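You operate a simulated robot arm through the tools that you are given. There is no shell and no other tool.

You run a simulated robot arm. Do the job below in one go: nothing can be reset, and whatever is moved stays where it is left.

Task
Drop both grey caps into the cap chute, then draw one out.
Fine: push the cap slide in before you load; leave the drawn cap on it. Where these are worked on the way, their far stop is far enough and under half their travel is too little: cap slide.

It is judged by the outcome, as a careful person would: the job done as asked, and still so three seconds after it is handed in. It fails if anything else is knocked over, pushed out of place, dropped, spilled or broken. Lids that push on must go on centred and level and be pressed home; caps that screw on are set level and turned clockwise until they are tight.

Robot
A 7-joint arm with a two-finger gripper, fixed in place. Base frame: the origin is on the floor under the middle of its stand, x ahead of it, y to its left, z up. Units: mm, degrees, N and s.
With the tool pointing down near the work surface it reaches from about 340 to 760 mm from the base axis. Its first joint turns from -143.0 to 143.0 degrees. Payload 2.45 kg.
Tool frame: the origin (TCP) lies between the finger pads and is the grasp point; the fingertips stand 26 mm ahead of it; z points along the fingers, y is the line along which they close. The gripper opens to 96 mm; its body begins 69 mm behind the TCP.
Orientation is told as [roll, pitch, yaw] about the base's x, y, z axes, in that order, counted from this pose: with the fingers straight down and closing along the base's y, the tool's x points along the base's -x, its y along +y and its z along -z.

Tools
- The arm moves only by the tool arm_command. Its argument "rows" is one flat list of numbers, 7 for each row, row after row: the shift along the tool's x, y, z in units of 30 mm (1.0 is 30 mm), then the turn, a rotation vector about the tool's x, y, z in units of 4 degrees (1.0 is 4 degrees), then the closure, from 0 (fully open) to 1 (shut). In form: [dx, dy, dz, wx, wy, wz, claw, dx, dy, dz, wx, wy, wz, claw, ...]. A call has 1 to 20 rows; each row shifts and turns the commanded pose from where the row before left it, along the tool's axes as they then stand. A call with a number of a shift or a turn outside -1 to 1 is refused whole. Rows are played at 5 a second. More than 50 mm and 8.6 degrees between two rows, or a gripper value outside its range, and nothing of the call is played. Where a pose cannot be reached the arm comes as near as it can. A force on the tool above 40 N (or 10 N above the force at the start of the call, whichever is more), or a blocked arm, ends the call early, and 0.2 s more pass. The fingers move at their own pace (about 50 mm/s each) and stop on an object; they squeeze with about 44 N. The grip force told is the motor's: it shows also when the fingers shut on nothing. Time passes only in rows, and 0.2 s behind the last, so rows that do not move let the fingers close. The reply holds the time, the measured pose of the TCP, the force on the tool along the base axes, the opening and the grip force, in the units named above and with some noise, with the torque about the TCP (base axes, N m) and any sound that the robot's microphone picked up, and new pictures: "views" is both (left out), scene, wrist or none.
- Cameras (640 x 400 px; columns grow to the right, rows downward): "scene" is fixed at [398.1, -499.5, 1642.8]; the picture's right is [-0.23, 0.97, 0.00], its down [0.81, 0.20, -0.56] and it looks along [-0.54, -0.13, -0.83] (base axes); focal length 336 px, centre (320, 200). "wrist" rides on the gripper at [82, 3, -98] in the tool frame; the picture's right is [-0.04, 1.00, 0.00], its down [-0.73, -0.03, -0.68] and it looks along [-0.68, -0.03, 0.73] (tool axes); focal length 256 px, centre (320, 200). There is no depth. A picture from a camera that has moved, and an enlarged one, comes with that camera's place and axes in the base frame and with its lens.
- move_column(by): slides the trunk up (or, below 0, down) by that many mm; the arm rides with it, the base frame stays. It gives what a move gives, with no picture.
- enlarge(camera, box): a new picture of the part [left, top, right, bottom] of that camera's present view, enlarged. It takes no simulated time.
- job_done(): hands the job in; it is judged then, once.

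Nothing tells you positions but the pictures and the camera data. Unless the task says otherwise, let go and move clear before handing in.

The tools are called after "Call:" by a JSON object that holds its "fn" and its "kwargs". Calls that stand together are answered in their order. arm_command: Moves the arm, as the interface text tells. Its arguments: {"type":"object","properties":{"rows":{"type":"array"},"views":{"type":"string","enum":["both","scene","wrist","none"]}},"required":["rows"]} The other tools are called the same way: move_column (by) moves the trunk up or down; enlarge (camera, box) takes an enlarged picture of a part of a camera's view; job_done () hands the job in.

At the start:

```text
time_s: 0.0
position: [50.7, -401.7, 1206.0]
tcp_rot: [0.0, 0.0, 0.0]
force: [-0.2, -0.4, 0.1]
wrist_torque: [0.04, -0.02, 0.0]
grip_width: 95.8
finger_force: 0.1
trunk travel left (down, up): [-575.0, 65.0]
```

scene: 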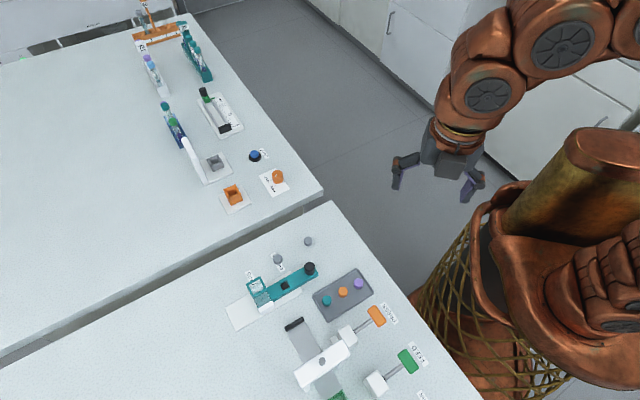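
wrist: 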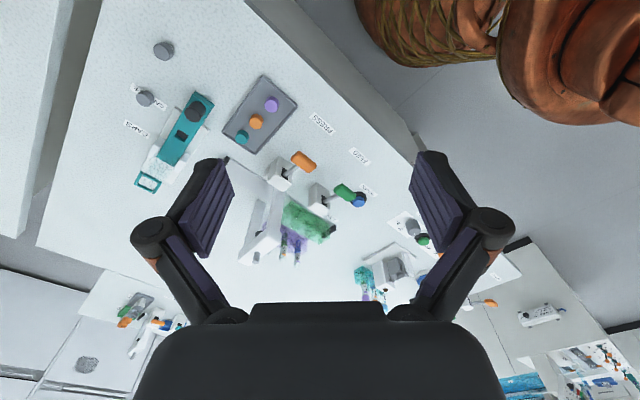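

I see a bench with a teal slide and chute, two grey caps near it, and a tray of coloured caps. I'll enlarge both views first to find the chute, the slide and the caps.

Call:
{"fn": "enlarge", "kwargs": {"camera": "scene", "box": [210, 220, 410, 345]}}

Call:
{"fn": "enlarge", "kwargs": {"camera": "wrist", "box": [100, 20, 340, 210]}}

```text
3.20 times, centred on (310, 282) of scene
camera zoom: at [398.1, -499.5, 1642.8], right [-0.23, 0.97, 0.0], down [0.81, 0.2, -0.56], along [-0.54, -0.13, -0.83], focal length 1076 px, centre (352, -64)
```

zoom: 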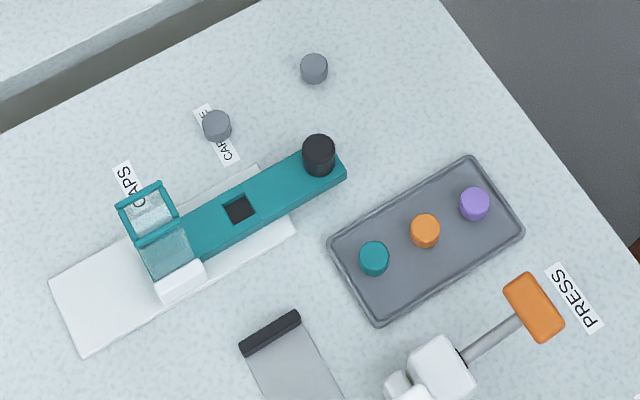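

```text
2.11 times, centred on (220, 115) of wrist
camera zoom: at [-30.7, -398.0, 1303.5], right [0.04, 1.0, 0.0], down [0.73, -0.03, 0.68], along [0.68, -0.03, -0.73], focal length 539 px, centre (530, 379)
```

zoom: 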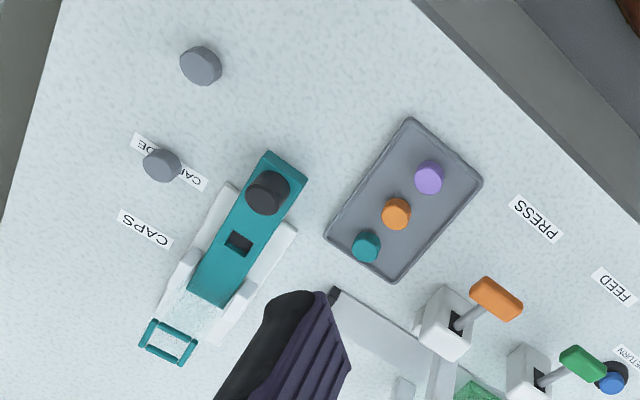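

I take the bench top to be near z 900. The chute mouth is at about (206, -673, 999), the slide knob at about (124, -589, 939), and the grey caps at about (46, -610) and (109, -669). I'll turn the tool 45° so it lines up with the slide and move closer to look.

Call:
{"fn": "arm_command", "kwargs": {"rows": [0, 0, 0, 0, 0, 0.9375, 0, 0, 0, 0, 0, 0, 0.9375, 0, 0, 0, 0, 0, 0, 0.9375, 0, 0, 0, 0, 0, 0, 0.9375, 0, 0, 0, 0, 0, 0, 0.9375, 0, 0, 0, 0, 0, 0, 0.9375, 0, 0, 0, 0, 0, 0, 0.9375, 0, 0, 0, 0, 0, 0, 0.9375, 0, 0, 0, 0, 0, 0, 0.9375, 0, 0, 0, 0, 0, 0, 0.9375, 0, 0, 0, 0, 0, 0, 0.9375, 0, 0, 0, 0, 0, 0, 0.9375, 0, -0.815, -0.428, 0.311, 0, 0, 0, 0, -0.815, -0.428, 0.311, 0, 0, 0, 0, -0.815, -0.428, 0.311, 0, 0, 0, 0, -0.815, -0.428, 0.311, 0, 0, 0, 0, -0.815, -0.428, 0.311, 0, 0, 0, 0, -0.815, -0.428, 0.311, 0, 0, 0, 0], "views": "both"}}

```text
time_s: 3.8
position: [101.3, -561.4, 1149.2]
tcp_rot: [0.0, 0.0, -45.0]
force: [0.1, 0.1, -0.6]
wrist_torque: [-0.02, -0.02, -0.01]
grip_width: 96.0
finger_force: 0.0
trunk travel left (down, up): [-575.0, 65.0]
camera wrist: at [45.3, -500.5, 1247.0], right [0.73, 0.68, 0.0], down [0.5, -0.54, 0.68], along [0.46, -0.5, -0.73], focal length 256 px, centre (320, 200)
```

scene: 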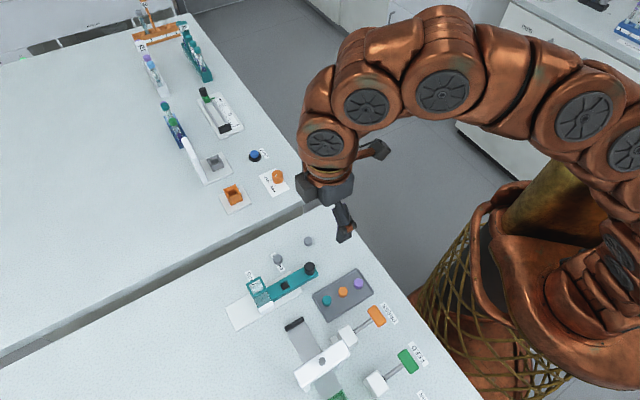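
wrist: 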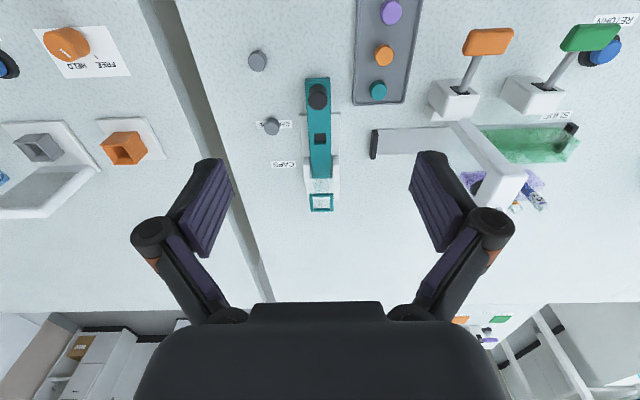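

Call:
{"fn": "enlarge", "kwargs": {"camera": "wrist", "box": [230, 40, 390, 220]}}

Call:
{"fn": "enlarge", "kwargs": {"camera": "scene", "box": [220, 225, 340, 330]}}

```text
2.22 times, centred on (310, 130) of wrist
camera zoom: at [45.3, -500.5, 1247.0], right [0.73, 0.68, 0.0], down [0.5, -0.54, 0.68], along [0.46, -0.5, -0.73], focal length 569 px, centre (342, 356)
```

zoom: 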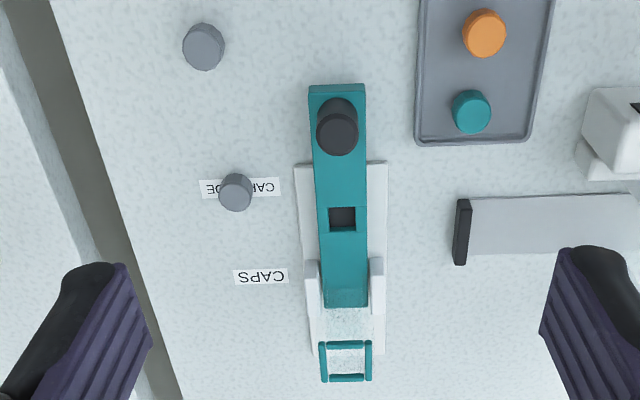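

```text
3.81 times, centred on (280, 278) of scene
camera zoom: at [398.1, -499.5, 1642.8], right [-0.23, 0.97, 0.0], down [0.81, 0.2, -0.56], along [-0.54, -0.13, -0.83], focal length 1281 px, centre (472, -95)
```

zoom: 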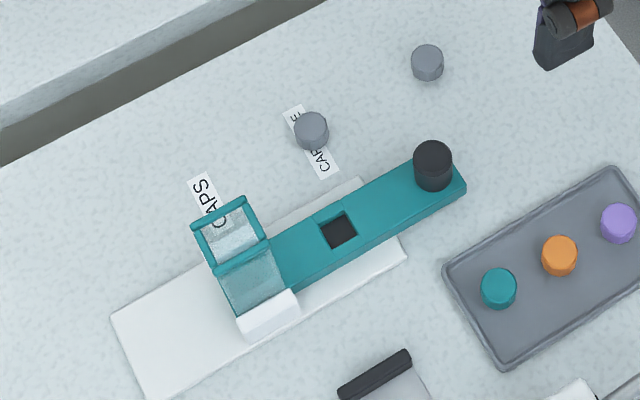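

The slide is drawn out, with its empty pocket showing between the knob and the chute. I'll come down over the knob with the fingers part closed and check the alignment from above.

Call:
{"fn": "arm_command", "kwargs": {"rows": [-0.227, -0.023, 0.96, 0, 0, 0, 0.45, -0.227, -0.023, 0.96, 0, 0, 0, 0.45, -0.227, -0.023, 0.96, 0, 0, 0, 0.45, -0.227, -0.023, 0.96, 0, 0, 0, 0.45, -0.227, -0.023, 0.96, 0, 0, 0, 0.45, 0, 0, 0, 0, 0, 0, 0.45], "views": "both"}}

```text
time_s: 5.2
position: [123.4, -583.0, 1006.3]
tcp_rot: [0.1, 0.1, -44.9]
force: [-0.3, 0.3, -0.2]
wrist_torque: [0.01, 0.01, 0.01]
grip_width: 52.9
finger_force: 0.0
trunk travel left (down, up): [-575.0, 65.0]
camera wrist: at [68.6, -522.9, 1104.2], right [0.73, 0.68, 0.0], down [0.5, -0.54, 0.68], along [0.46, -0.5, -0.73], focal length 256 px, centre (320, 200)
```

scene: 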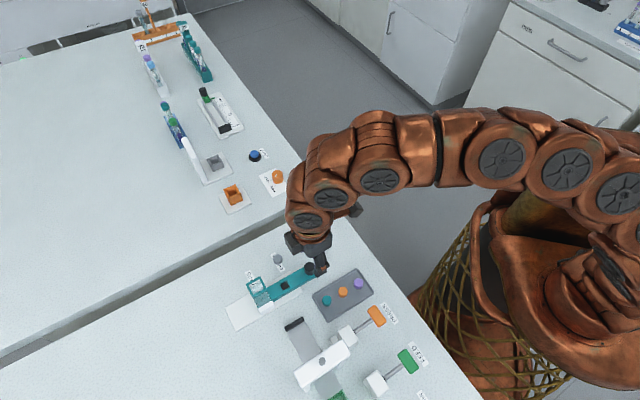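
wrist: 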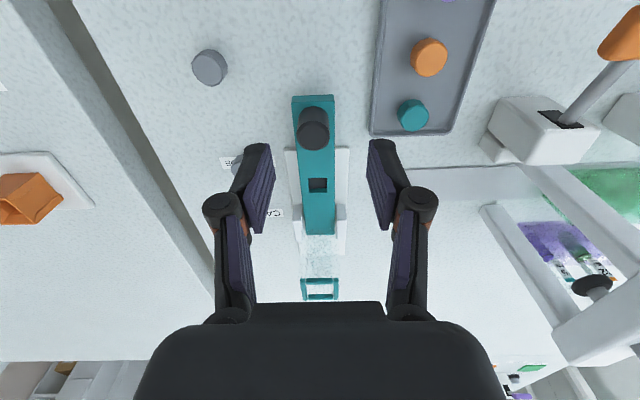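

The knob is ahead of the fingers in this view. I'll enlarge for exact pixel positions before going lower.

Call:
{"fn": "enlarge", "kwargs": {"camera": "wrist", "box": [190, 40, 390, 165]}}

Call:
{"fn": "enlarge", "kwargs": {"camera": "wrist", "box": [240, 180, 400, 310]}}

Call:
{"fn": "enlarge", "kwargs": {"camera": "scene", "box": [220, 220, 340, 330]}}

```text
3.20 times, centred on (290, 102) of wrist
camera zoom: at [68.6, -522.9, 1104.2], right [0.73, 0.68, 0.0], down [0.5, -0.54, 0.68], along [0.46, -0.5, -0.73], focal length 819 px, centre (416, 512)
```

zoom: 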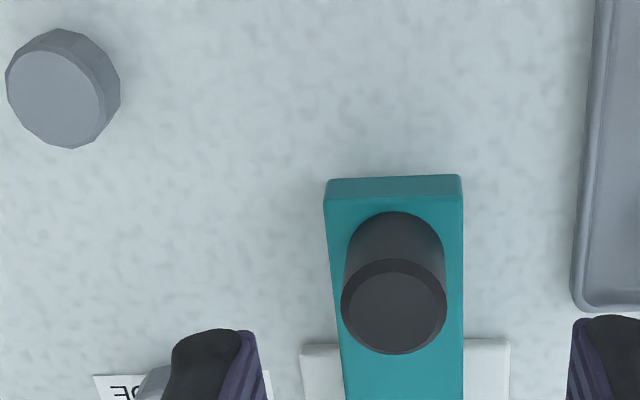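

```text
3.08 times, centred on (320, 245) of wrist
camera zoom: at [68.6, -522.9, 1104.2], right [0.73, 0.68, 0.0], down [0.5, -0.54, 0.68], along [0.46, -0.5, -0.73], focal length 788 px, centre (320, 62)
```

zoom: 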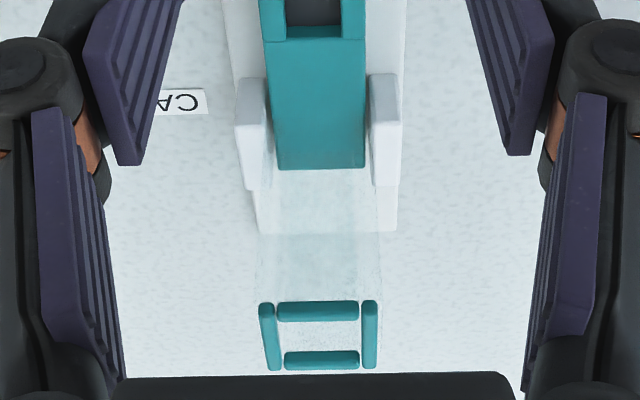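

```text
3.64 times, centred on (280, 275) of scene
camera zoom: at [398.1, -499.5, 1642.8], right [-0.23, 0.97, 0.0], down [0.81, 0.2, -0.56], along [-0.54, -0.13, -0.83], focal length 1222 px, centre (466, -73)
```

zoom: 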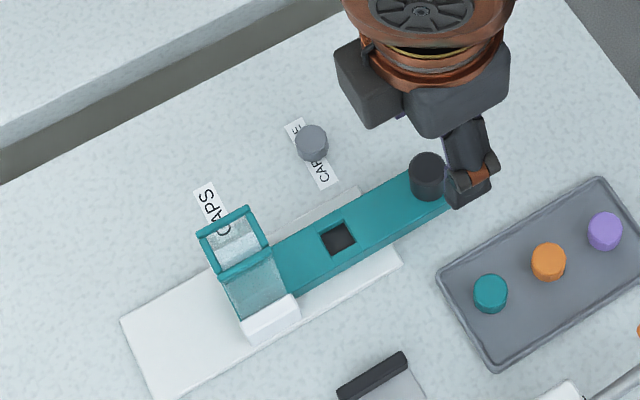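

The knob top works out to about (121, -586, 954), about 4 mm to one side of the tool. I'll correct that and go down around the knob.

Call:
{"fn": "arm_command", "kwargs": {"rows": [0, -0.14, 0.5, 0, 0, 0, 0.45, 0, 0, 0.5, 0, 0, 0, 0.45, 0, 0, 0.45, 0, 0, 0, 0.45, 0, 0, 0, 0, 0, 0, 0.45], "views": "both"}}

```text
time_s: 6.2
position: [117.5, -588.7, 963.4]
tcp_rot: [0.0, 0.1, -45.0]
force: [0.1, 0.3, 0.3]
wrist_torque: [0.0, 0.0, 0.02]
grip_width: 52.9
finger_force: 0.1
trunk travel left (down, up): [-575.0, 65.0]
camera wrist: at [62.7, -528.0, 1061.3], right [0.73, 0.68, 0.0], down [0.5, -0.54, 0.68], along [0.46, -0.5, -0.73], focal length 256 px, centre (320, 200)
```

scene: 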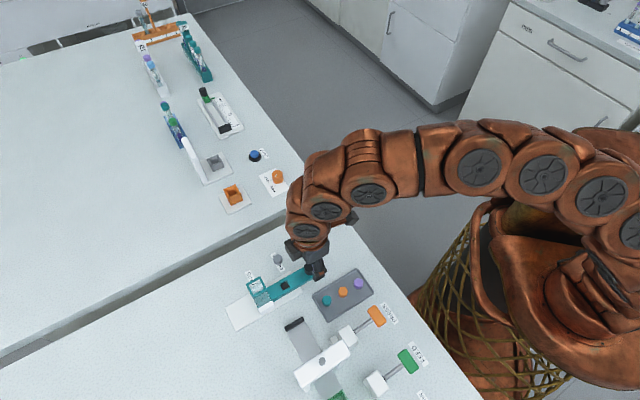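
wrist: 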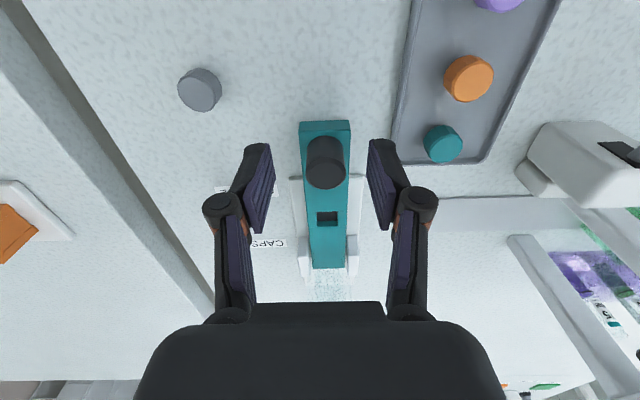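

The knob sits between the fingers, about 2 mm off centre. I'll correct that and close on it.

Call:
{"fn": "arm_command", "kwargs": {"rows": [0, 0.08, 0, 0, 0, 0, 0.45, 0, 0, 0, 0, 0, 0, 0.6, 0, 0, 0, 0, 0, 0, 0.7, 0, 0, 0, 0, 0, 0, 0.8, 0, 0, 0, 0, 0, 0, 0.9, 0, 0, 0, 0, 0, 0, 0.9], "views": "wrist"}}

```text
time_s: 7.6
position: [119.1, -586.6, 963.6]
tcp_rot: [0.0, 0.0, -45.1]
force: [0.8, -1.0, -0.6]
wrist_torque: [-0.04, -0.05, -0.01]
grip_width: 22.2
finger_force: 45.0
trunk travel left (down, up): [-575.0, 65.0]
camera wrist: at [65.1, -526.2, 1061.0], right [0.73, 0.68, 0.0], down [0.5, -0.54, 0.68], along [0.46, -0.5, -0.73], focal length 256 px, centre (320, 200)
```

wrist: 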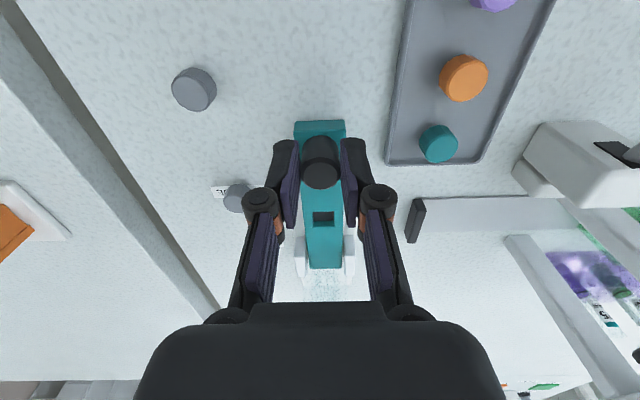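

I have the knob gripped at 22 mm. Now I'll push the slide in along its axis and watch the force for the stop.

Call:
{"fn": "arm_command", "kwargs": {"rows": [-0.25, 0, 0, 0, 0, 0, 0.9, -0.25, 0, 0, 0, 0, 0, 0.9, -0.25, 0, 0, 0, 0, 0, 0.9, -0.25, 0, 0, 0, 0, 0, 0.9, -0.25, 0, 0, 0, 0, 0, 0.9], "views": "both"}}

```text
time_s: 8.8
position: [147.0, -613.8, 962.9]
tcp_rot: [-0.1, -0.1, -45.2]
force: [-2.9, -3.6, 14.9]
wrist_torque: [-0.98, -0.61, -0.12]
grip_width: 22.1
finger_force: 44.8
trunk travel left (down, up): [-575.0, 65.0]
camera wrist: at [92.1, -552.6, 1060.7], right [0.74, 0.68, 0.0], down [0.5, -0.54, 0.68], along [0.46, -0.5, -0.73], focal length 256 px, centre (320, 200)
```

scene: 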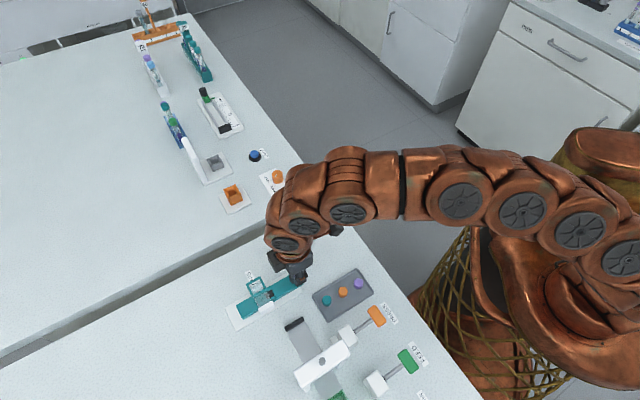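
wrist: 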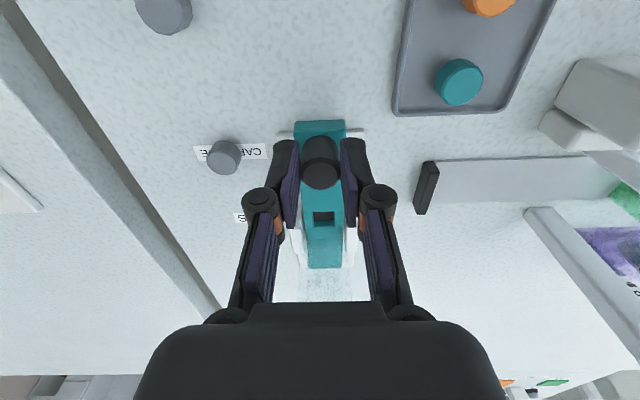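

The slide has moved about 38 mm. The force is mostly upward, which suggests a slight downward bind in the guide rather than the stop. I'll ease up a little and check the force again.

Call:
{"fn": "arm_command", "kwargs": {"rows": [0, 0, -0.03, 0, 0, 0, 0.9, 0, 0, 0, 0, 0, 0, 0.9], "views": "none"}}

Call:
{"fn": "enlarge", "kwargs": {"camera": "scene", "box": [220, 240, 330, 330]}}

Call:
{"fn": "enlarge", "kwargs": {"camera": "wrist", "box": [230, 110, 420, 310]}}

```text
time_s: 9.4
position: [148.0, -612.2, 963.6]
tcp_rot: [0.0, 0.1, -45.0]
force: [-3.0, -3.6, 8.7]
wrist_torque: [-0.56, -0.48, -0.1]
grip_width: 22.4
finger_force: 44.7
trunk travel left (down, up): [-575.0, 65.0]
```

```text
4.44 times, centred on (275, 285) of scene
camera zoom: at [398.1, -499.5, 1642.8], right [-0.23, 0.97, 0.0], down [0.81, 0.2, -0.56], along [-0.54, -0.13, -0.83], focal length 1494 px, centre (520, -178)
```

zoom: 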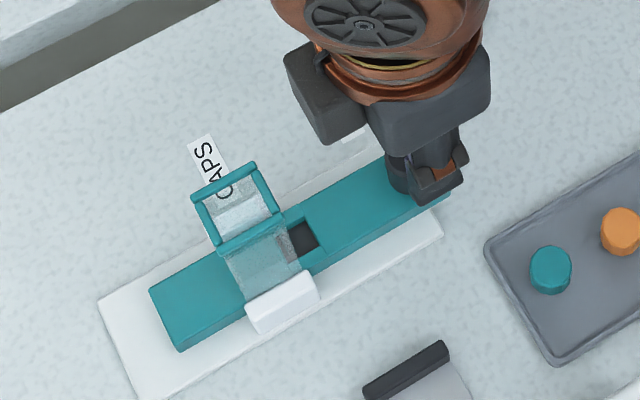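

```text
2.00 times, centred on (325, 210) of wrist
camera zoom: at [91.3, -552.4, 1060.9], right [0.73, 0.68, 0.0], down [0.5, -0.54, 0.68], along [0.46, -0.5, -0.73], focal length 512 px, centre (310, 180)
```

zoom: 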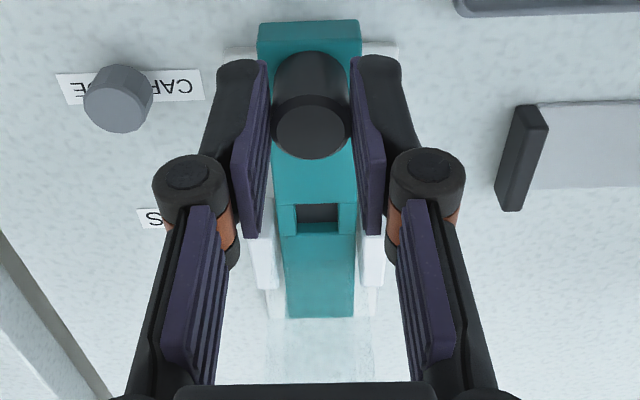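

The slide is sliding well and the pocket is about to go under the chute. I'll keep pushing in small steps with a slight correction until it stops.

Call:
{"fn": "arm_command", "kwargs": {"rows": [-0.2, -0.02, -0.02, 0, 0, 0, 0.9, -0.2, 0, -0.01, 0, 0, 0, 0.9, -0.1, 0, 0, 0, 0, 0, 0.9, 0, 0, 0, 0, 0, 0, 0.9], "views": "both"}}

```text
time_s: 10.4
position: [158.5, -624.8, 962.3]
tcp_rot: [0.1, 0.2, -44.9]
force: [1.5, 2.4, -27.1]
wrist_torque: [-0.22, -0.24, 0.02]
grip_width: 22.6
finger_force: 45.2
trunk travel left (down, up): [-575.0, 65.0]
camera wrist: at [103.0, -564.6, 1061.2], right [0.73, 0.68, 0.0], down [0.5, -0.54, 0.68], along [0.46, -0.5, -0.74], focal length 256 px, centre (320, 200)
```

scene: 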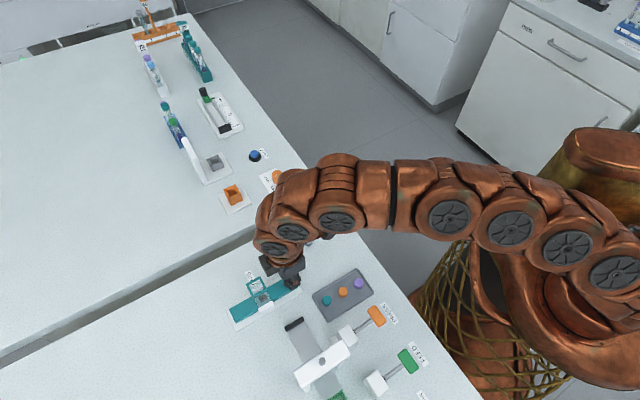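
wrist: 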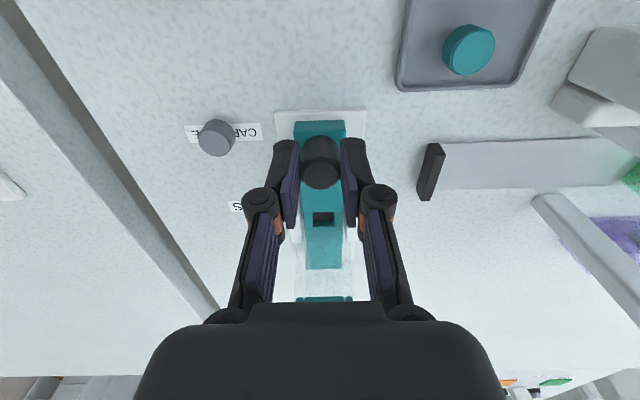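

The force is now about 27 N downward, so I raised too far. I'll ease down a little and continue.

Call:
{"fn": "arm_command", "kwargs": {"rows": [0, 0, 0.022, 0, 0, 0, 0.9, 0, 0, 0, 0, 0, 0, 0.9], "views": "none"}}

Call:
{"fn": "enlarge", "kwargs": {"camera": "scene", "box": [220, 240, 330, 330]}}

```text
time_s: 11.0
position: [159.2, -624.9, 963.2]
tcp_rot: [0.1, 0.1, -45.0]
force: [3.7, 5.6, -26.4]
wrist_torque: [0.6, 0.38, 0.04]
grip_width: 22.2
finger_force: 45.1
trunk travel left (down, up): [-575.0, 65.0]
```

```text
4.44 times, centred on (275, 285) of scene
camera zoom: at [398.1, -499.5, 1642.8], right [-0.23, 0.97, 0.0], down [0.81, 0.2, -0.56], along [-0.54, -0.13, -0.83], focal length 1494 px, centre (520, -178)
```

zoom: 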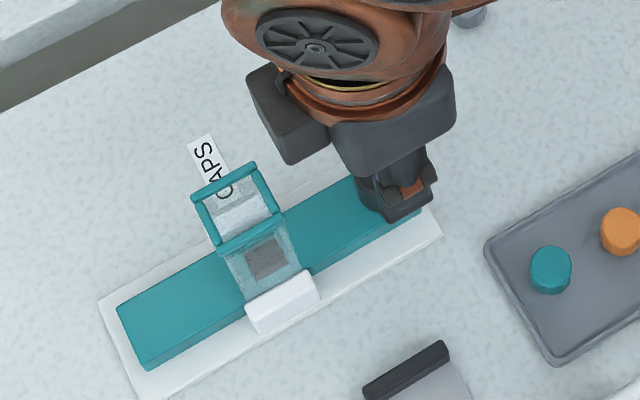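

The pocket now shows under the chute, roughly 3 mm short of alignment. I'll let go to release the strain, re-grip, and push the last bit to the stop.

Call:
{"fn": "arm_command", "kwargs": {"rows": [0, 0, 0, 0, 0, 0, 0.6, 0, 0, 0, 0, 0, 0, 0.6, 0, 0, 0, 0, 0, 0, 0.6, 0, 0, 0, 0, 0, 0, 0.6], "views": "wrist"}}

```text
time_s: 12.0
position: [158.4, -624.2, 964.2]
tcp_rot: [0.0, 0.1, -45.0]
force: [0.3, -1.1, -1.0]
wrist_torque: [0.02, 0.04, -0.01]
grip_width: 38.4
finger_force: 0.1
trunk travel left (down, up): [-575.0, 65.0]
camera wrist: at [102.3, -564.1, 1062.2], right [0.73, 0.68, 0.0], down [0.5, -0.54, 0.68], along [0.46, -0.5, -0.73], focal length 256 px, centre (320, 200)
```

wrist: 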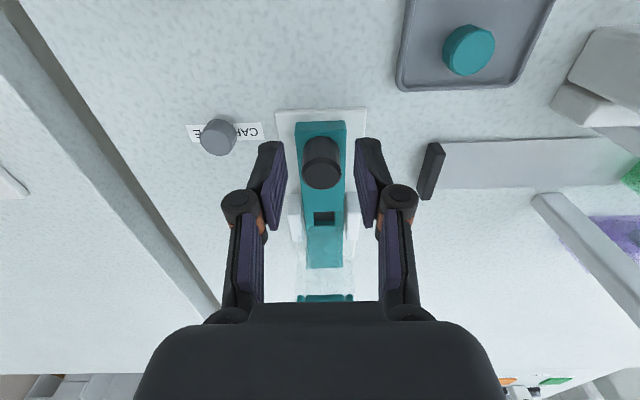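

The strain is gone. I'll re-grip here and push in small steps to the stop.

Call:
{"fn": "arm_command", "kwargs": {"rows": [0, 0, 0, 0, 0, 0, 0.7, 0, 0, 0, 0, 0, 0, 0.8, 0, 0, 0, 0, 0, 0, 0.85, 0, 0, 0, 0, 0, 0, 0.85, -0.06, 0, 0, 0, 0, 0, 0.85, -0.06, 0, 0, 0, 0, 0, 0.85, 0, 0, 0, 0, 0, 0, 0.85], "views": "none"}}

Call:
{"fn": "enlarge", "kwargs": {"camera": "scene", "box": [220, 240, 330, 330]}}

```text
time_s: 13.6
position: [159.5, -625.2, 965.0]
tcp_rot: [0.0, 0.1, -44.9]
force: [-3.4, 15.3, 4.5]
wrist_torque: [0.53, 0.12, -0.02]
grip_width: 22.3
finger_force: 44.9
trunk travel left (down, up): [-575.0, 65.0]
```

```text
4.44 times, centred on (275, 285) of scene
camera zoom: at [398.1, -499.5, 1642.8], right [-0.23, 0.97, 0.0], down [0.81, 0.2, -0.56], along [-0.54, -0.13, -0.83], focal length 1494 px, centre (520, -178)
```

zoom: 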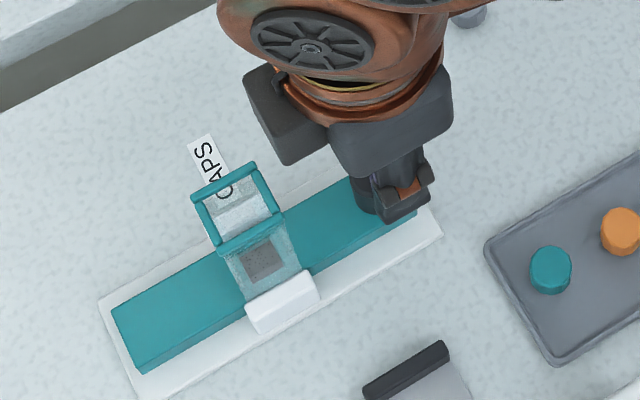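

There is now about 13 N pushing back along the slide, so it looks to be at the stop. I'll push slightly more to confirm.

Call:
{"fn": "arm_command", "kwargs": {"rows": [-0.04, 0, 0, 0, 0, 0, 0.85, 0, 0, 0, 0, 0, 0, 0.85], "views": "none"}}

Call:
{"fn": "enlarge", "kwargs": {"camera": "scene", "box": [220, 240, 330, 330]}}

```text
time_s: 14.2
position: [159.6, -626.5, 963.5]
tcp_rot: [0.1, 0.2, -45.0]
force: [-9.7, 26.1, 5.1]
wrist_torque: [1.08, 0.57, 0.11]
grip_width: 22.6
finger_force: 44.6
trunk travel left (down, up): [-575.0, 65.0]
```

```text
4.44 times, centred on (275, 285) of scene
camera zoom: at [398.1, -499.5, 1642.8], right [-0.23, 0.97, 0.0], down [0.81, 0.2, -0.56], along [-0.54, -0.13, -0.83], focal length 1494 px, centre (520, -178)
```

zoom: 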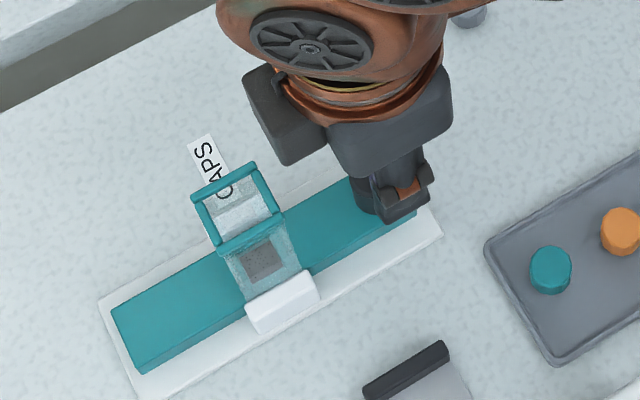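

The resistance has risen to about 25 N and the pocket sits squarely under the chute, so the slide is fully in. I'll release the knob and lift clear.

Call:
{"fn": "arm_command", "kwargs": {"rows": [0.04, 0, 0, 0, 0, 0, 0.6, 0, 0, 0, 0, 0, 0, 0.55, 0, 0, 0, 0, 0, 0, 0.5, 0, 0, -0.4, 0, 0, 0, 0.5, 0, 0, -1, 0, 0, 0, 0.5, 0, 0, -1, 0, 0, 0, 0.5, 0, 0, -0.6, 0, 0, 0, 0.5, 0, 0, 0, 0, 0, 0, 0.5], "views": "both"}}

```text
time_s: 16.0
position: [160.7, -628.9, 1053.3]
tcp_rot: [0.0, 0.0, -45.0]
force: [0.4, -0.1, -0.7]
wrist_torque: [-0.02, 0.02, 0.0]
grip_width: 47.9
finger_force: 0.0
trunk travel left (down, up): [-575.0, 65.0]
camera wrist: at [105.2, -568.6, 1151.7], right [0.73, 0.68, 0.0], down [0.5, -0.54, 0.68], along [0.46, -0.5, -0.73], focal length 256 px, centre (320, 200)
```

scene: 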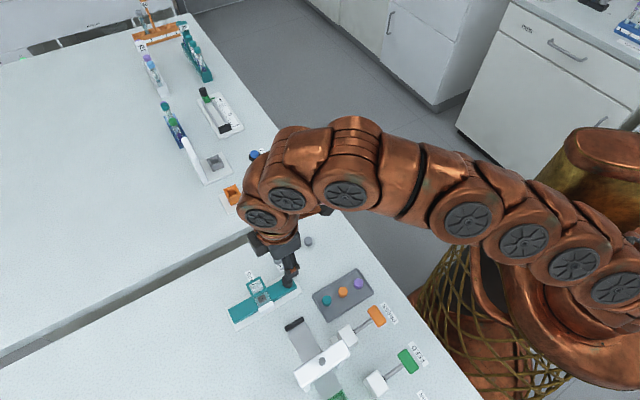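
wrist: 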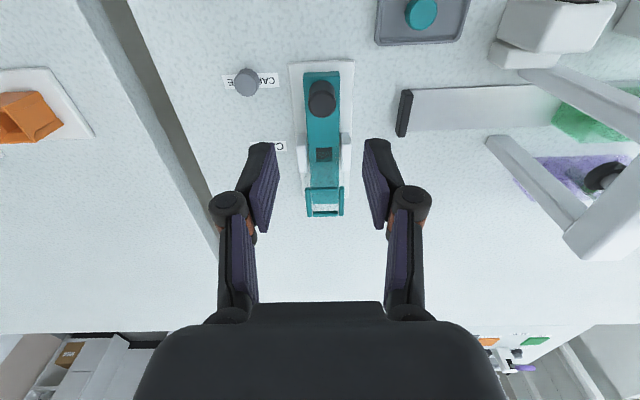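

The slide is fully in and I'm clear of it. I'll enlarge this view to locate the near cap and the chute mouth.

Call:
{"fn": "enlarge", "kwargs": {"camera": "wrist", "box": [210, 50, 370, 230]}}

Call:
{"fn": "enlarge", "kwargs": {"camera": "scene", "box": [220, 220, 330, 330]}}

```text
2.22 times, centred on (290, 140) of wrist
camera zoom: at [105.2, -568.6, 1151.7], right [0.73, 0.68, 0.0], down [0.5, -0.54, 0.68], along [0.46, -0.5, -0.73], focal length 569 px, centre (387, 333)
```

zoom: 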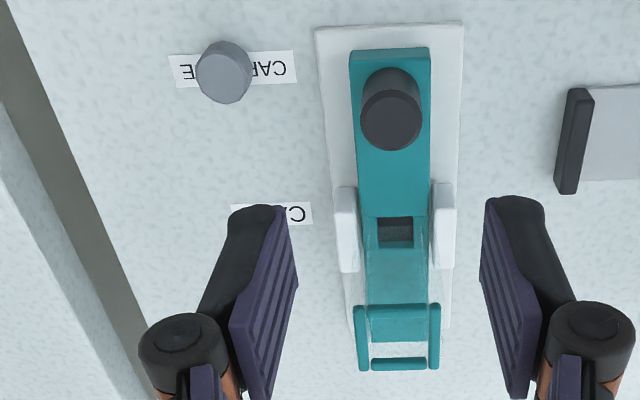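

```text
3.64 times, centred on (275, 275) of scene
camera zoom: at [398.1, -499.5, 1642.8], right [-0.23, 0.97, 0.0], down [0.81, 0.2, -0.56], along [-0.54, -0.13, -0.83], focal length 1222 px, centre (484, -73)
```

zoom: 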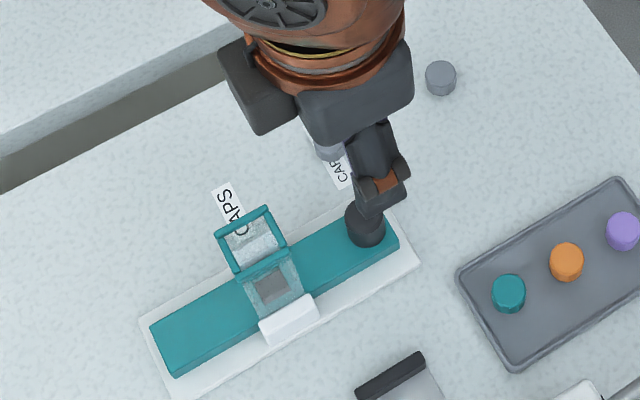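

The near cap is at about (111, -668), with its top between z 922 and 928. I'll move over it with the fingers narrowed to about 34 mm so they clear the slide's base plate.

Call:
{"fn": "arm_command", "kwargs": {"rows": [0.087, -0.683, 0.75, 0, 0, 0, 0.64, 0.087, -0.683, 0.75, 0, 0, 0, 0.64, 0.087, -0.683, 0.75, 0, 0, 0, 0.64, 0, 0, 0, 0, 0, 0, 0.64], "views": "wrist"}}

Call:
{"fn": "enlarge", "kwargs": {"camera": "wrist", "box": [230, 80, 410, 200]}}

```text
time_s: 17.0
position: [112.4, -666.6, 985.5]
tcp_rot: [-0.1, 0.0, -44.9]
force: [-0.1, 0.8, -0.3]
wrist_torque: [0.0, 0.0, -0.02]
grip_width: 34.8
finger_force: 0.1
trunk travel left (down, up): [-575.0, 65.0]
camera wrist: at [57.5, -606.2, 1084.0], right [0.73, 0.68, 0.0], down [0.5, -0.54, 0.68], along [0.46, -0.5, -0.73], focal length 256 px, centre (320, 200)
```

wrist: 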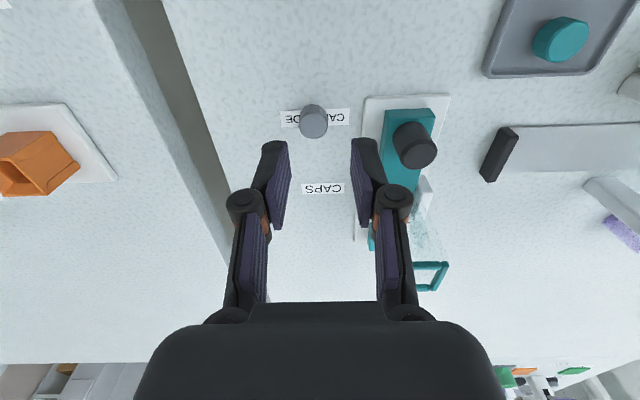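

```text
3.33 times, centred on (320, 140) of wrist
camera zoom: at [57.5, -606.2, 1084.0], right [0.73, 0.68, 0.0], down [0.5, -0.54, 0.68], along [0.46, -0.5, -0.73], focal length 853 px, centre (320, 400)
```

zoom: 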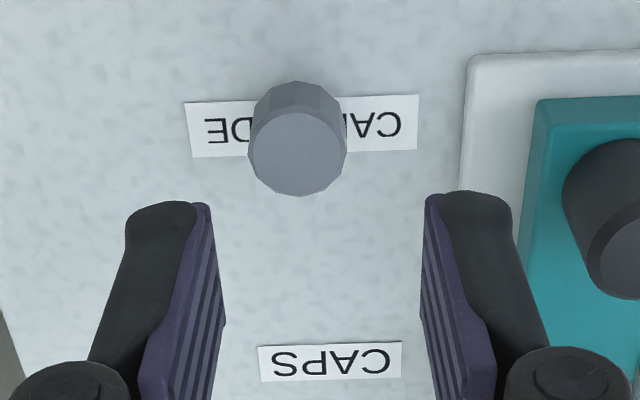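

The cap is just ahead of the fingers and about 5 mm to one side. I'll correct that and come down 38 mm, then look again.

Call:
{"fn": "arm_command", "kwargs": {"rows": [-0.03, -0.165, 0.4, 0, 0, 0, 0.64, 0, 0, 0.5, 0, 0, 0, 0.64, 0, 0, 0.37, 0, 0, 0, 0.64, 0, 0, 0, 0, 0, 0, 0.64], "views": "wrist"}}

Call:
{"fn": "enlarge", "kwargs": {"camera": "wrist", "box": [230, 100, 410, 220]}}

Call:
{"fn": "enlarge", "kwargs": {"camera": "scene", "box": [220, 220, 330, 330]}}

```text
time_s: 18.0
position: [108.7, -669.8, 949.1]
tcp_rot: [0.0, 0.0, -45.0]
force: [0.4, -0.2, -1.0]
wrist_torque: [-0.03, -0.02, 0.0]
grip_width: 34.3
finger_force: 0.0
trunk travel left (down, up): [-575.0, 65.0]
camera wrist: at [53.7, -609.6, 1046.0], right [0.73, 0.68, 0.0], down [0.5, -0.54, 0.68], along [0.46, -0.5, -0.73], focal length 256 px, centre (320, 200)
```

wrist: 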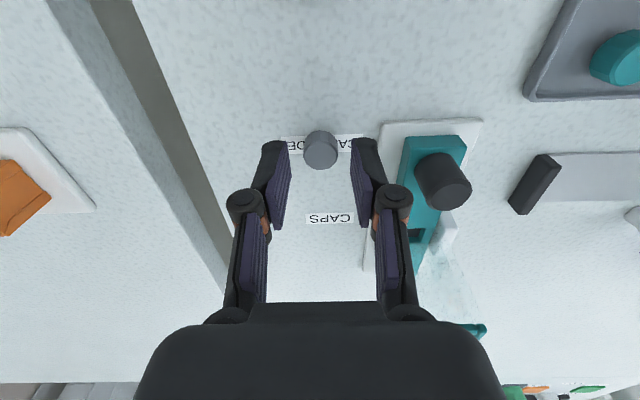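

```text
3.33 times, centred on (320, 160) of wrist
camera zoom: at [53.7, -609.6, 1046.0], right [0.73, 0.68, 0.0], down [0.5, -0.54, 0.68], along [0.46, -0.5, -0.73], focal length 853 px, centre (320, 333)
```

zoom: 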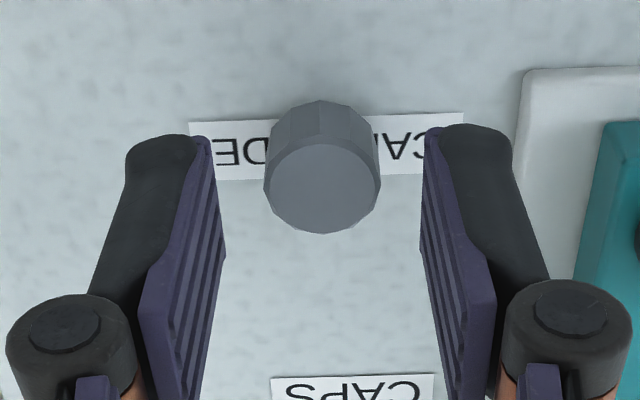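

```text
3.64 times, centred on (275, 275) of scene
camera zoom: at [398.1, -499.5, 1642.8], right [-0.23, 0.97, 0.0], down [0.81, 0.2, -0.56], along [-0.54, -0.13, -0.83], focal length 1222 px, centre (484, -73)
```

zoom: 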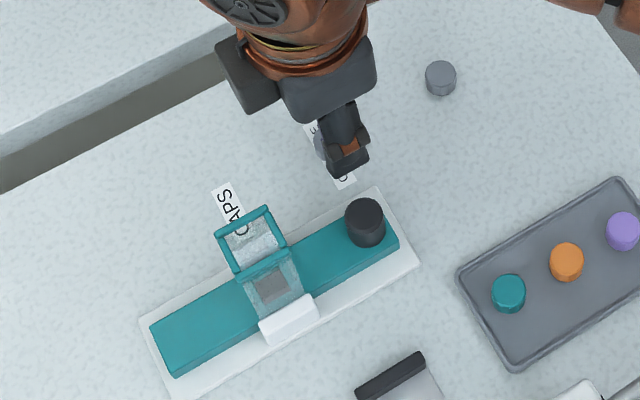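

The cap is centred between the fingers, with its top about 23 mm below the tool point. I'll go down 7 mm, so the cap's lower part sticks out below the fingertips, and close on it.

Call:
{"fn": "arm_command", "kwargs": {"rows": [0.06, 0, 0.12, 0, 0, 0, 0.64, 0, 0, 0.12, 0, 0, 0, 0.64, 0, 0, 0, 0, 0, 0, 0.72, 0, 0, 0, 0, 0, 0, 0.78, 0, 0, 0, 0, 0, 0, 0.85, 0, 0, 0, 0, 0, 0, 0.9, 0, 0, 0, 0, 0, 0, 0.9], "views": "wrist"}}

Call:
{"fn": "enlarge", "kwargs": {"camera": "wrist", "box": [230, 100, 410, 220]}}

```text
time_s: 19.6
position: [108.9, -667.5, 941.5]
tcp_rot: [0.0, 0.0, -44.9]
force: [4.7, 7.5, 16.8]
wrist_torque: [0.22, -0.13, 0.04]
grip_width: 11.6
finger_force: 3.6
trunk travel left (down, up): [-575.0, 65.0]
camera wrist: at [53.0, -607.1, 1039.5], right [0.73, 0.68, 0.0], down [0.5, -0.54, 0.68], along [0.46, -0.5, -0.73], focal length 256 px, centre (320, 200)
```

wrist: 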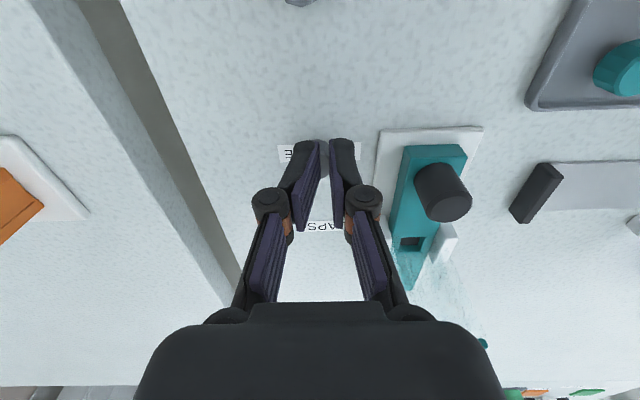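

```text
3.33 times, centred on (320, 160) of wrist
camera zoom: at [53.0, -607.1, 1039.5], right [0.73, 0.68, 0.0], down [0.5, -0.54, 0.68], along [0.46, -0.5, -0.73], focal length 853 px, centre (320, 333)
```

zoom: 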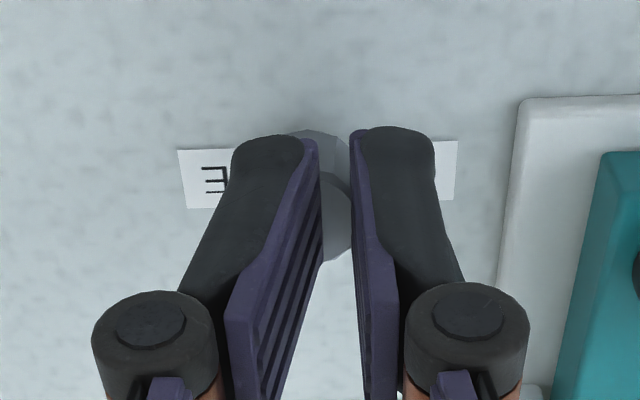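

The fingers closed to 11.6 mm and are pressing down on the cap's top edge, so it isn't properly gripped and the cap is lower than I thought. I'll open, rise a little and look.

Call:
{"fn": "arm_command", "kwargs": {"rows": [0, 0, -0.03, 0, 0, 0, 0.8, 0, 0, 0, 0, 0, 0, 0.7, 0, 0, 0, 0, 0, 0, 0.62, 0, 0, 0, 0, 0, 0, 0.6], "views": "wrist"}}

Call:
{"fn": "enlarge", "kwargs": {"camera": "wrist", "box": [230, 100, 410, 220]}}

Call:
{"fn": "enlarge", "kwargs": {"camera": "scene", "box": [250, 220, 330, 290]}}

```text
time_s: 20.6
position: [106.6, -668.2, 942.0]
tcp_rot: [0.0, 0.0, -45.0]
force: [-0.6, -0.1, -0.2]
wrist_torque: [0.0, -0.02, 0.01]
grip_width: 38.4
finger_force: 0.1
trunk travel left (down, up): [-575.0, 65.0]
camera wrist: at [51.5, -608.0, 1038.7], right [0.73, 0.68, 0.0], down [0.5, -0.54, 0.68], along [0.46, -0.5, -0.73], focal length 256 px, centre (320, 200)
```

wrist: 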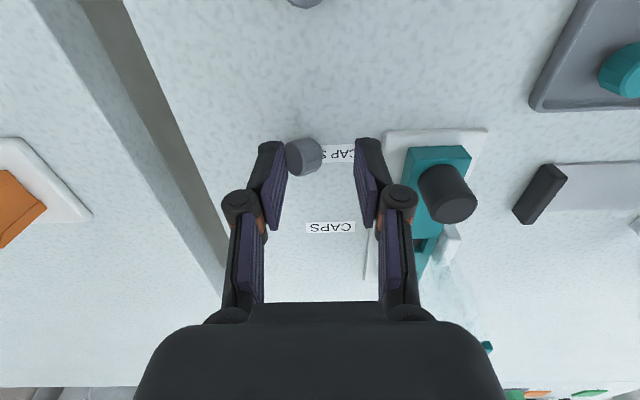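

```text
3.33 times, centred on (320, 160) of wrist
camera zoom: at [51.5, -608.0, 1038.7], right [0.73, 0.68, 0.0], down [0.5, -0.54, 0.68], along [0.46, -0.5, -0.73], focal length 853 px, centre (320, 333)
```

zoom: 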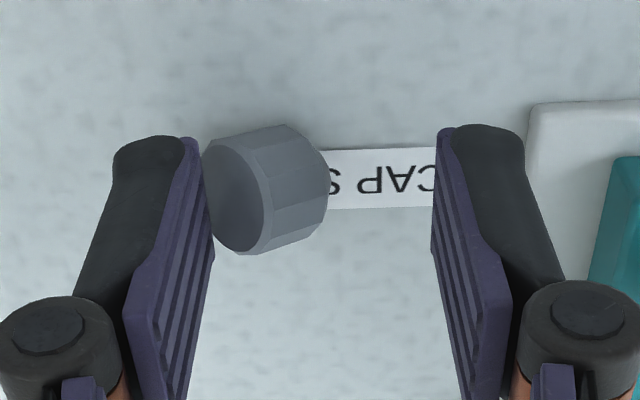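

```text
5.71 times, centred on (290, 255) of scene
camera zoom: at [398.1, -499.5, 1642.8], right [-0.23, 0.97, 0.0], down [0.81, 0.2, -0.56], along [-0.54, -0.13, -0.83], focal length 1921 px, centre (491, -114)
```

zoom: 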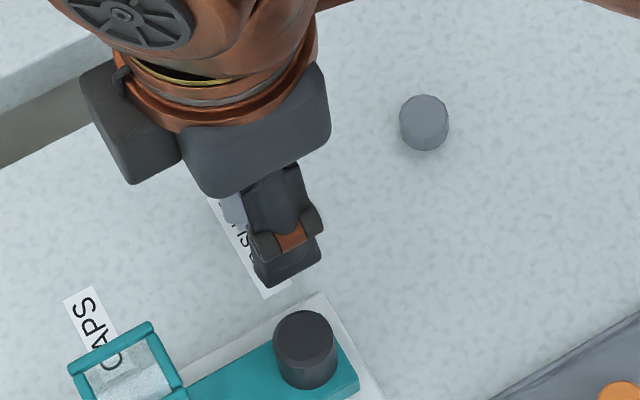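

The cap has tipped onto its side between the fingers. It's still there and not lost. Its flat faces point at the finger pads, so I'll lower a little, grip it gently across the faces, and carry it to a clear patch to stand it up again.

Call:
{"fn": "arm_command", "kwargs": {"rows": [0, -0.1, 0.1, 0, 0, 0, 0.6, 0, 0, 0.1, 0, 0, 0, 0.6, 0, 0, 0, 0, 0, 0, 0.6], "views": "wrist"}}

Call:
{"fn": "enlarge", "kwargs": {"camera": "wrist", "box": [230, 100, 410, 220]}}

```text
time_s: 21.4
position: [103.8, -671.5, 935.2]
tcp_rot: [0.1, 0.0, -44.9]
force: [0.4, -0.1, 0.4]
wrist_torque: [0.03, 0.02, 0.02]
grip_width: 38.6
finger_force: 0.1
trunk travel left (down, up): [-575.0, 65.0]
camera wrist: at [49.2, -610.1, 1033.0], right [0.73, 0.68, 0.0], down [0.5, -0.54, 0.68], along [0.46, -0.5, -0.73], focal length 256 px, centre (320, 200)
```

wrist: 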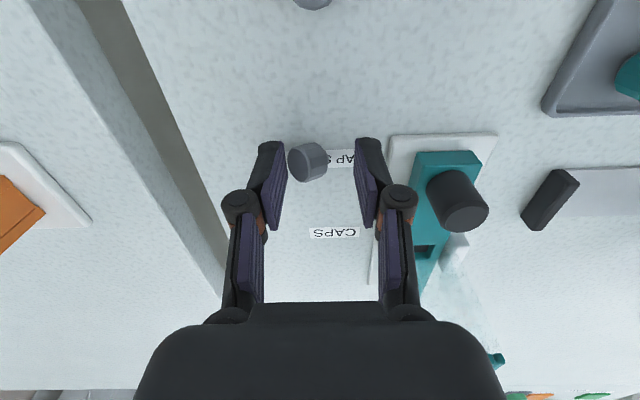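

```text
3.33 times, centred on (320, 160) of wrist
camera zoom: at [49.2, -610.1, 1033.0], right [0.73, 0.68, 0.0], down [0.5, -0.54, 0.68], along [0.46, -0.5, -0.73], focal length 853 px, centre (320, 333)
```

zoom: 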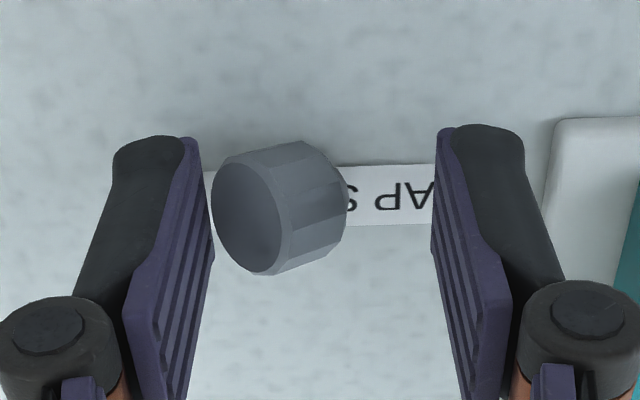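

The cap lies with its axis turned about 20° from the closing line. I'll centre on it and turn the tool to match before closing.

Call:
{"fn": "arm_command", "kwargs": {"rows": [0, -0.21, 0, 0, 0, 0, 0.6, 0, 0, 0, 0, 0, -1, 0.6, 0, 0, 0, 0, 0, -1, 0.6, 0, 0, 0, 0, 0, -1, 0.6, 0, 0, 0, 0, 0, -1, 0.6, 0, 0, 0, 0, 0, -1, 0.6, 0, 0, 0, 0, 0, 0, 0.6], "views": "wrist"}}

Call:
{"fn": "enlarge", "kwargs": {"camera": "wrist", "box": [230, 100, 410, 220]}}

```text
time_s: 23.0
position: [100.3, -673.8, 935.6]
tcp_rot: [-0.1, 0.0, -25.0]
force: [-0.4, -0.3, -0.7]
wrist_torque: [0.0, -0.02, 0.01]
grip_width: 38.3
finger_force: 0.1
trunk travel left (down, up): [-575.0, 65.0]
camera wrist: at [27.7, -636.6, 1033.2], right [0.46, 0.89, 0.0], down [0.65, -0.34, 0.68], along [0.6, -0.31, -0.73], focal length 256 px, centre (320, 200)
```

wrist: 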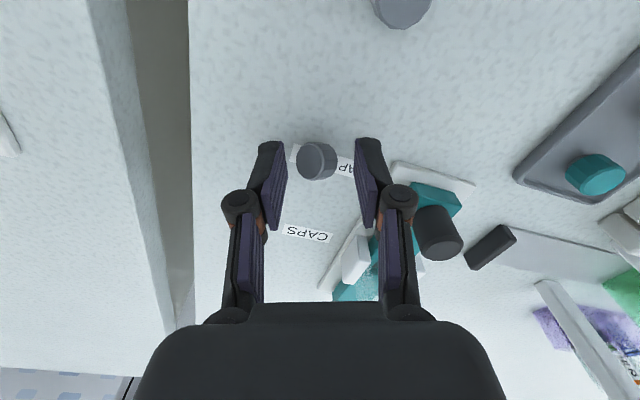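

```text
3.33 times, centred on (320, 160) of wrist
camera zoom: at [27.7, -636.6, 1033.2], right [0.46, 0.89, 0.0], down [0.65, -0.34, 0.68], along [0.6, -0.31, -0.73], focal length 853 px, centre (320, 333)
```

zoom: 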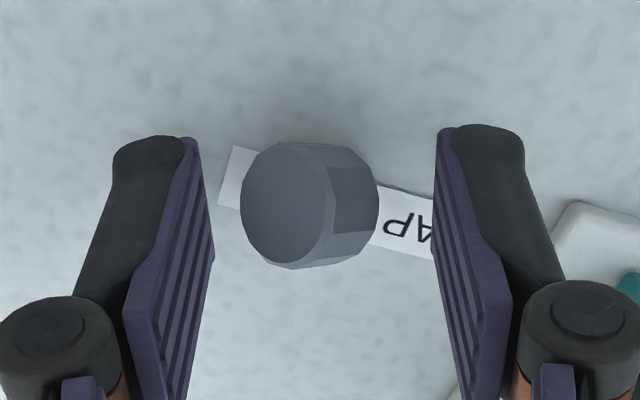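

The cap looks tilted rather than flat on its side. I'll look closer before touching it again.

Call:
{"fn": "enlarge", "kwargs": {"camera": "wrist", "box": [285, 130, 350, 190]}}

Call:
{"fn": "enlarge", "kwargs": {"camera": "scene", "box": [255, 235, 315, 285]}}

```text
6.67 times, centred on (318, 160) of wrist
camera zoom: at [27.7, -636.6, 1033.2], right [0.46, 0.89, 0.0], down [0.65, -0.34, 0.68], along [0.6, -0.31, -0.73], focal length 1707 px, centre (337, 467)
```

zoom: 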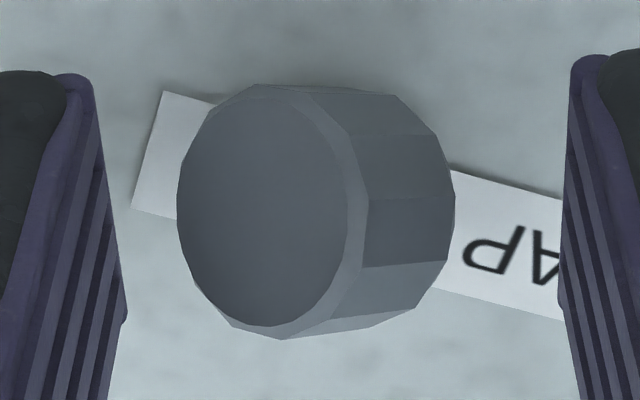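

```text
8.00 times, centred on (285, 260) of scene
camera zoom: at [398.1, -499.5, 1642.8], right [-0.23, 0.97, 0.0], down [0.81, 0.2, -0.56], along [-0.54, -0.13, -0.83], focal length 2690 px, centre (600, -280)
```

zoom: 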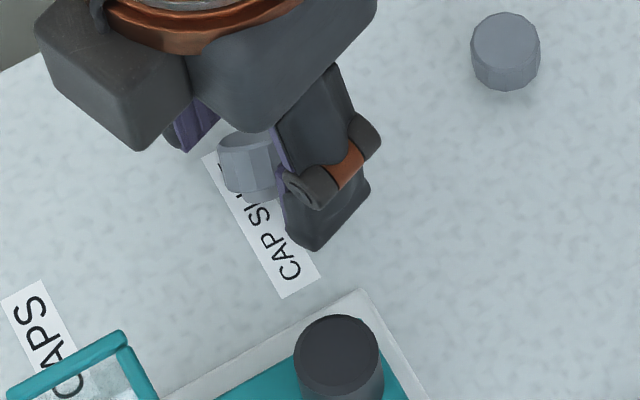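

The cap is resting on its lower edge, tilted about 50°, with its upper face leaning to the left of the tool. I'll rise 10 mm, turn so the lean is along the finger line, and narrow the fingers. Then a fingertip can nudge the raised face back and set the cap flat.

Call:
{"fn": "arm_command", "kwargs": {"rows": [0, 0, -0.33, 0, 0, 0, 0.6, 0, 0, 0, 0, 0, 1, 0.6, 0, 0, 0, 0, 0, 1, 0.6, 0, 0, 0, 0, 0, 1, 0.6, 0, 0, 0, 0, 0, 1, 0.6, 0, 0, 0, 0, 0, 1, 0.6, 0, 0, 0, 0, 0, 1, 0.6, 0, 0, 0, 0, 0, 1, 0.6, 0, 0, 0, 0, 0, 1, 0.6, 0, 0, 0, 0, 0, 1, 0.6, 0, 0, 0, 0, 0, 0, 0.6], "views": "wrist"}}

Call:
{"fn": "enlarge", "kwargs": {"camera": "wrist", "box": [230, 100, 410, 220]}}

```text
time_s: 25.4
position: [99.7, -675.1, 946.3]
tcp_rot: [0.0, 0.1, -61.1]
force: [0.0, -0.7, -0.2]
wrist_torque: [-0.05, -0.03, 0.03]
grip_width: 38.6
finger_force: 0.1
trunk travel left (down, up): [-575.0, 65.0]
camera wrist: at [63.9, -601.6, 1043.8], right [0.89, 0.45, 0.0], down [0.33, -0.66, 0.68], along [0.31, -0.61, -0.73], focal length 256 px, centre (320, 200)
```

wrist: 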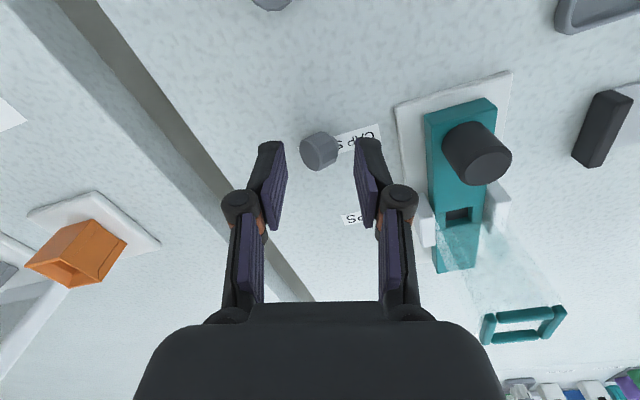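

```text
3.33 times, centred on (320, 160) of wrist
camera zoom: at [63.9, -601.6, 1043.8], right [0.89, 0.45, 0.0], down [0.33, -0.66, 0.68], along [0.31, -0.61, -0.73], focal length 853 px, centre (320, 333)
```

zoom: 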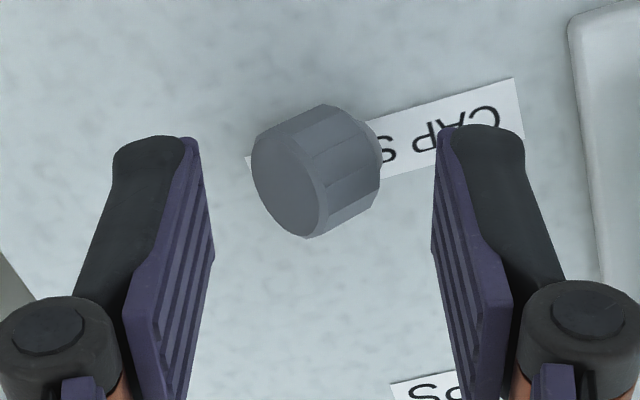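

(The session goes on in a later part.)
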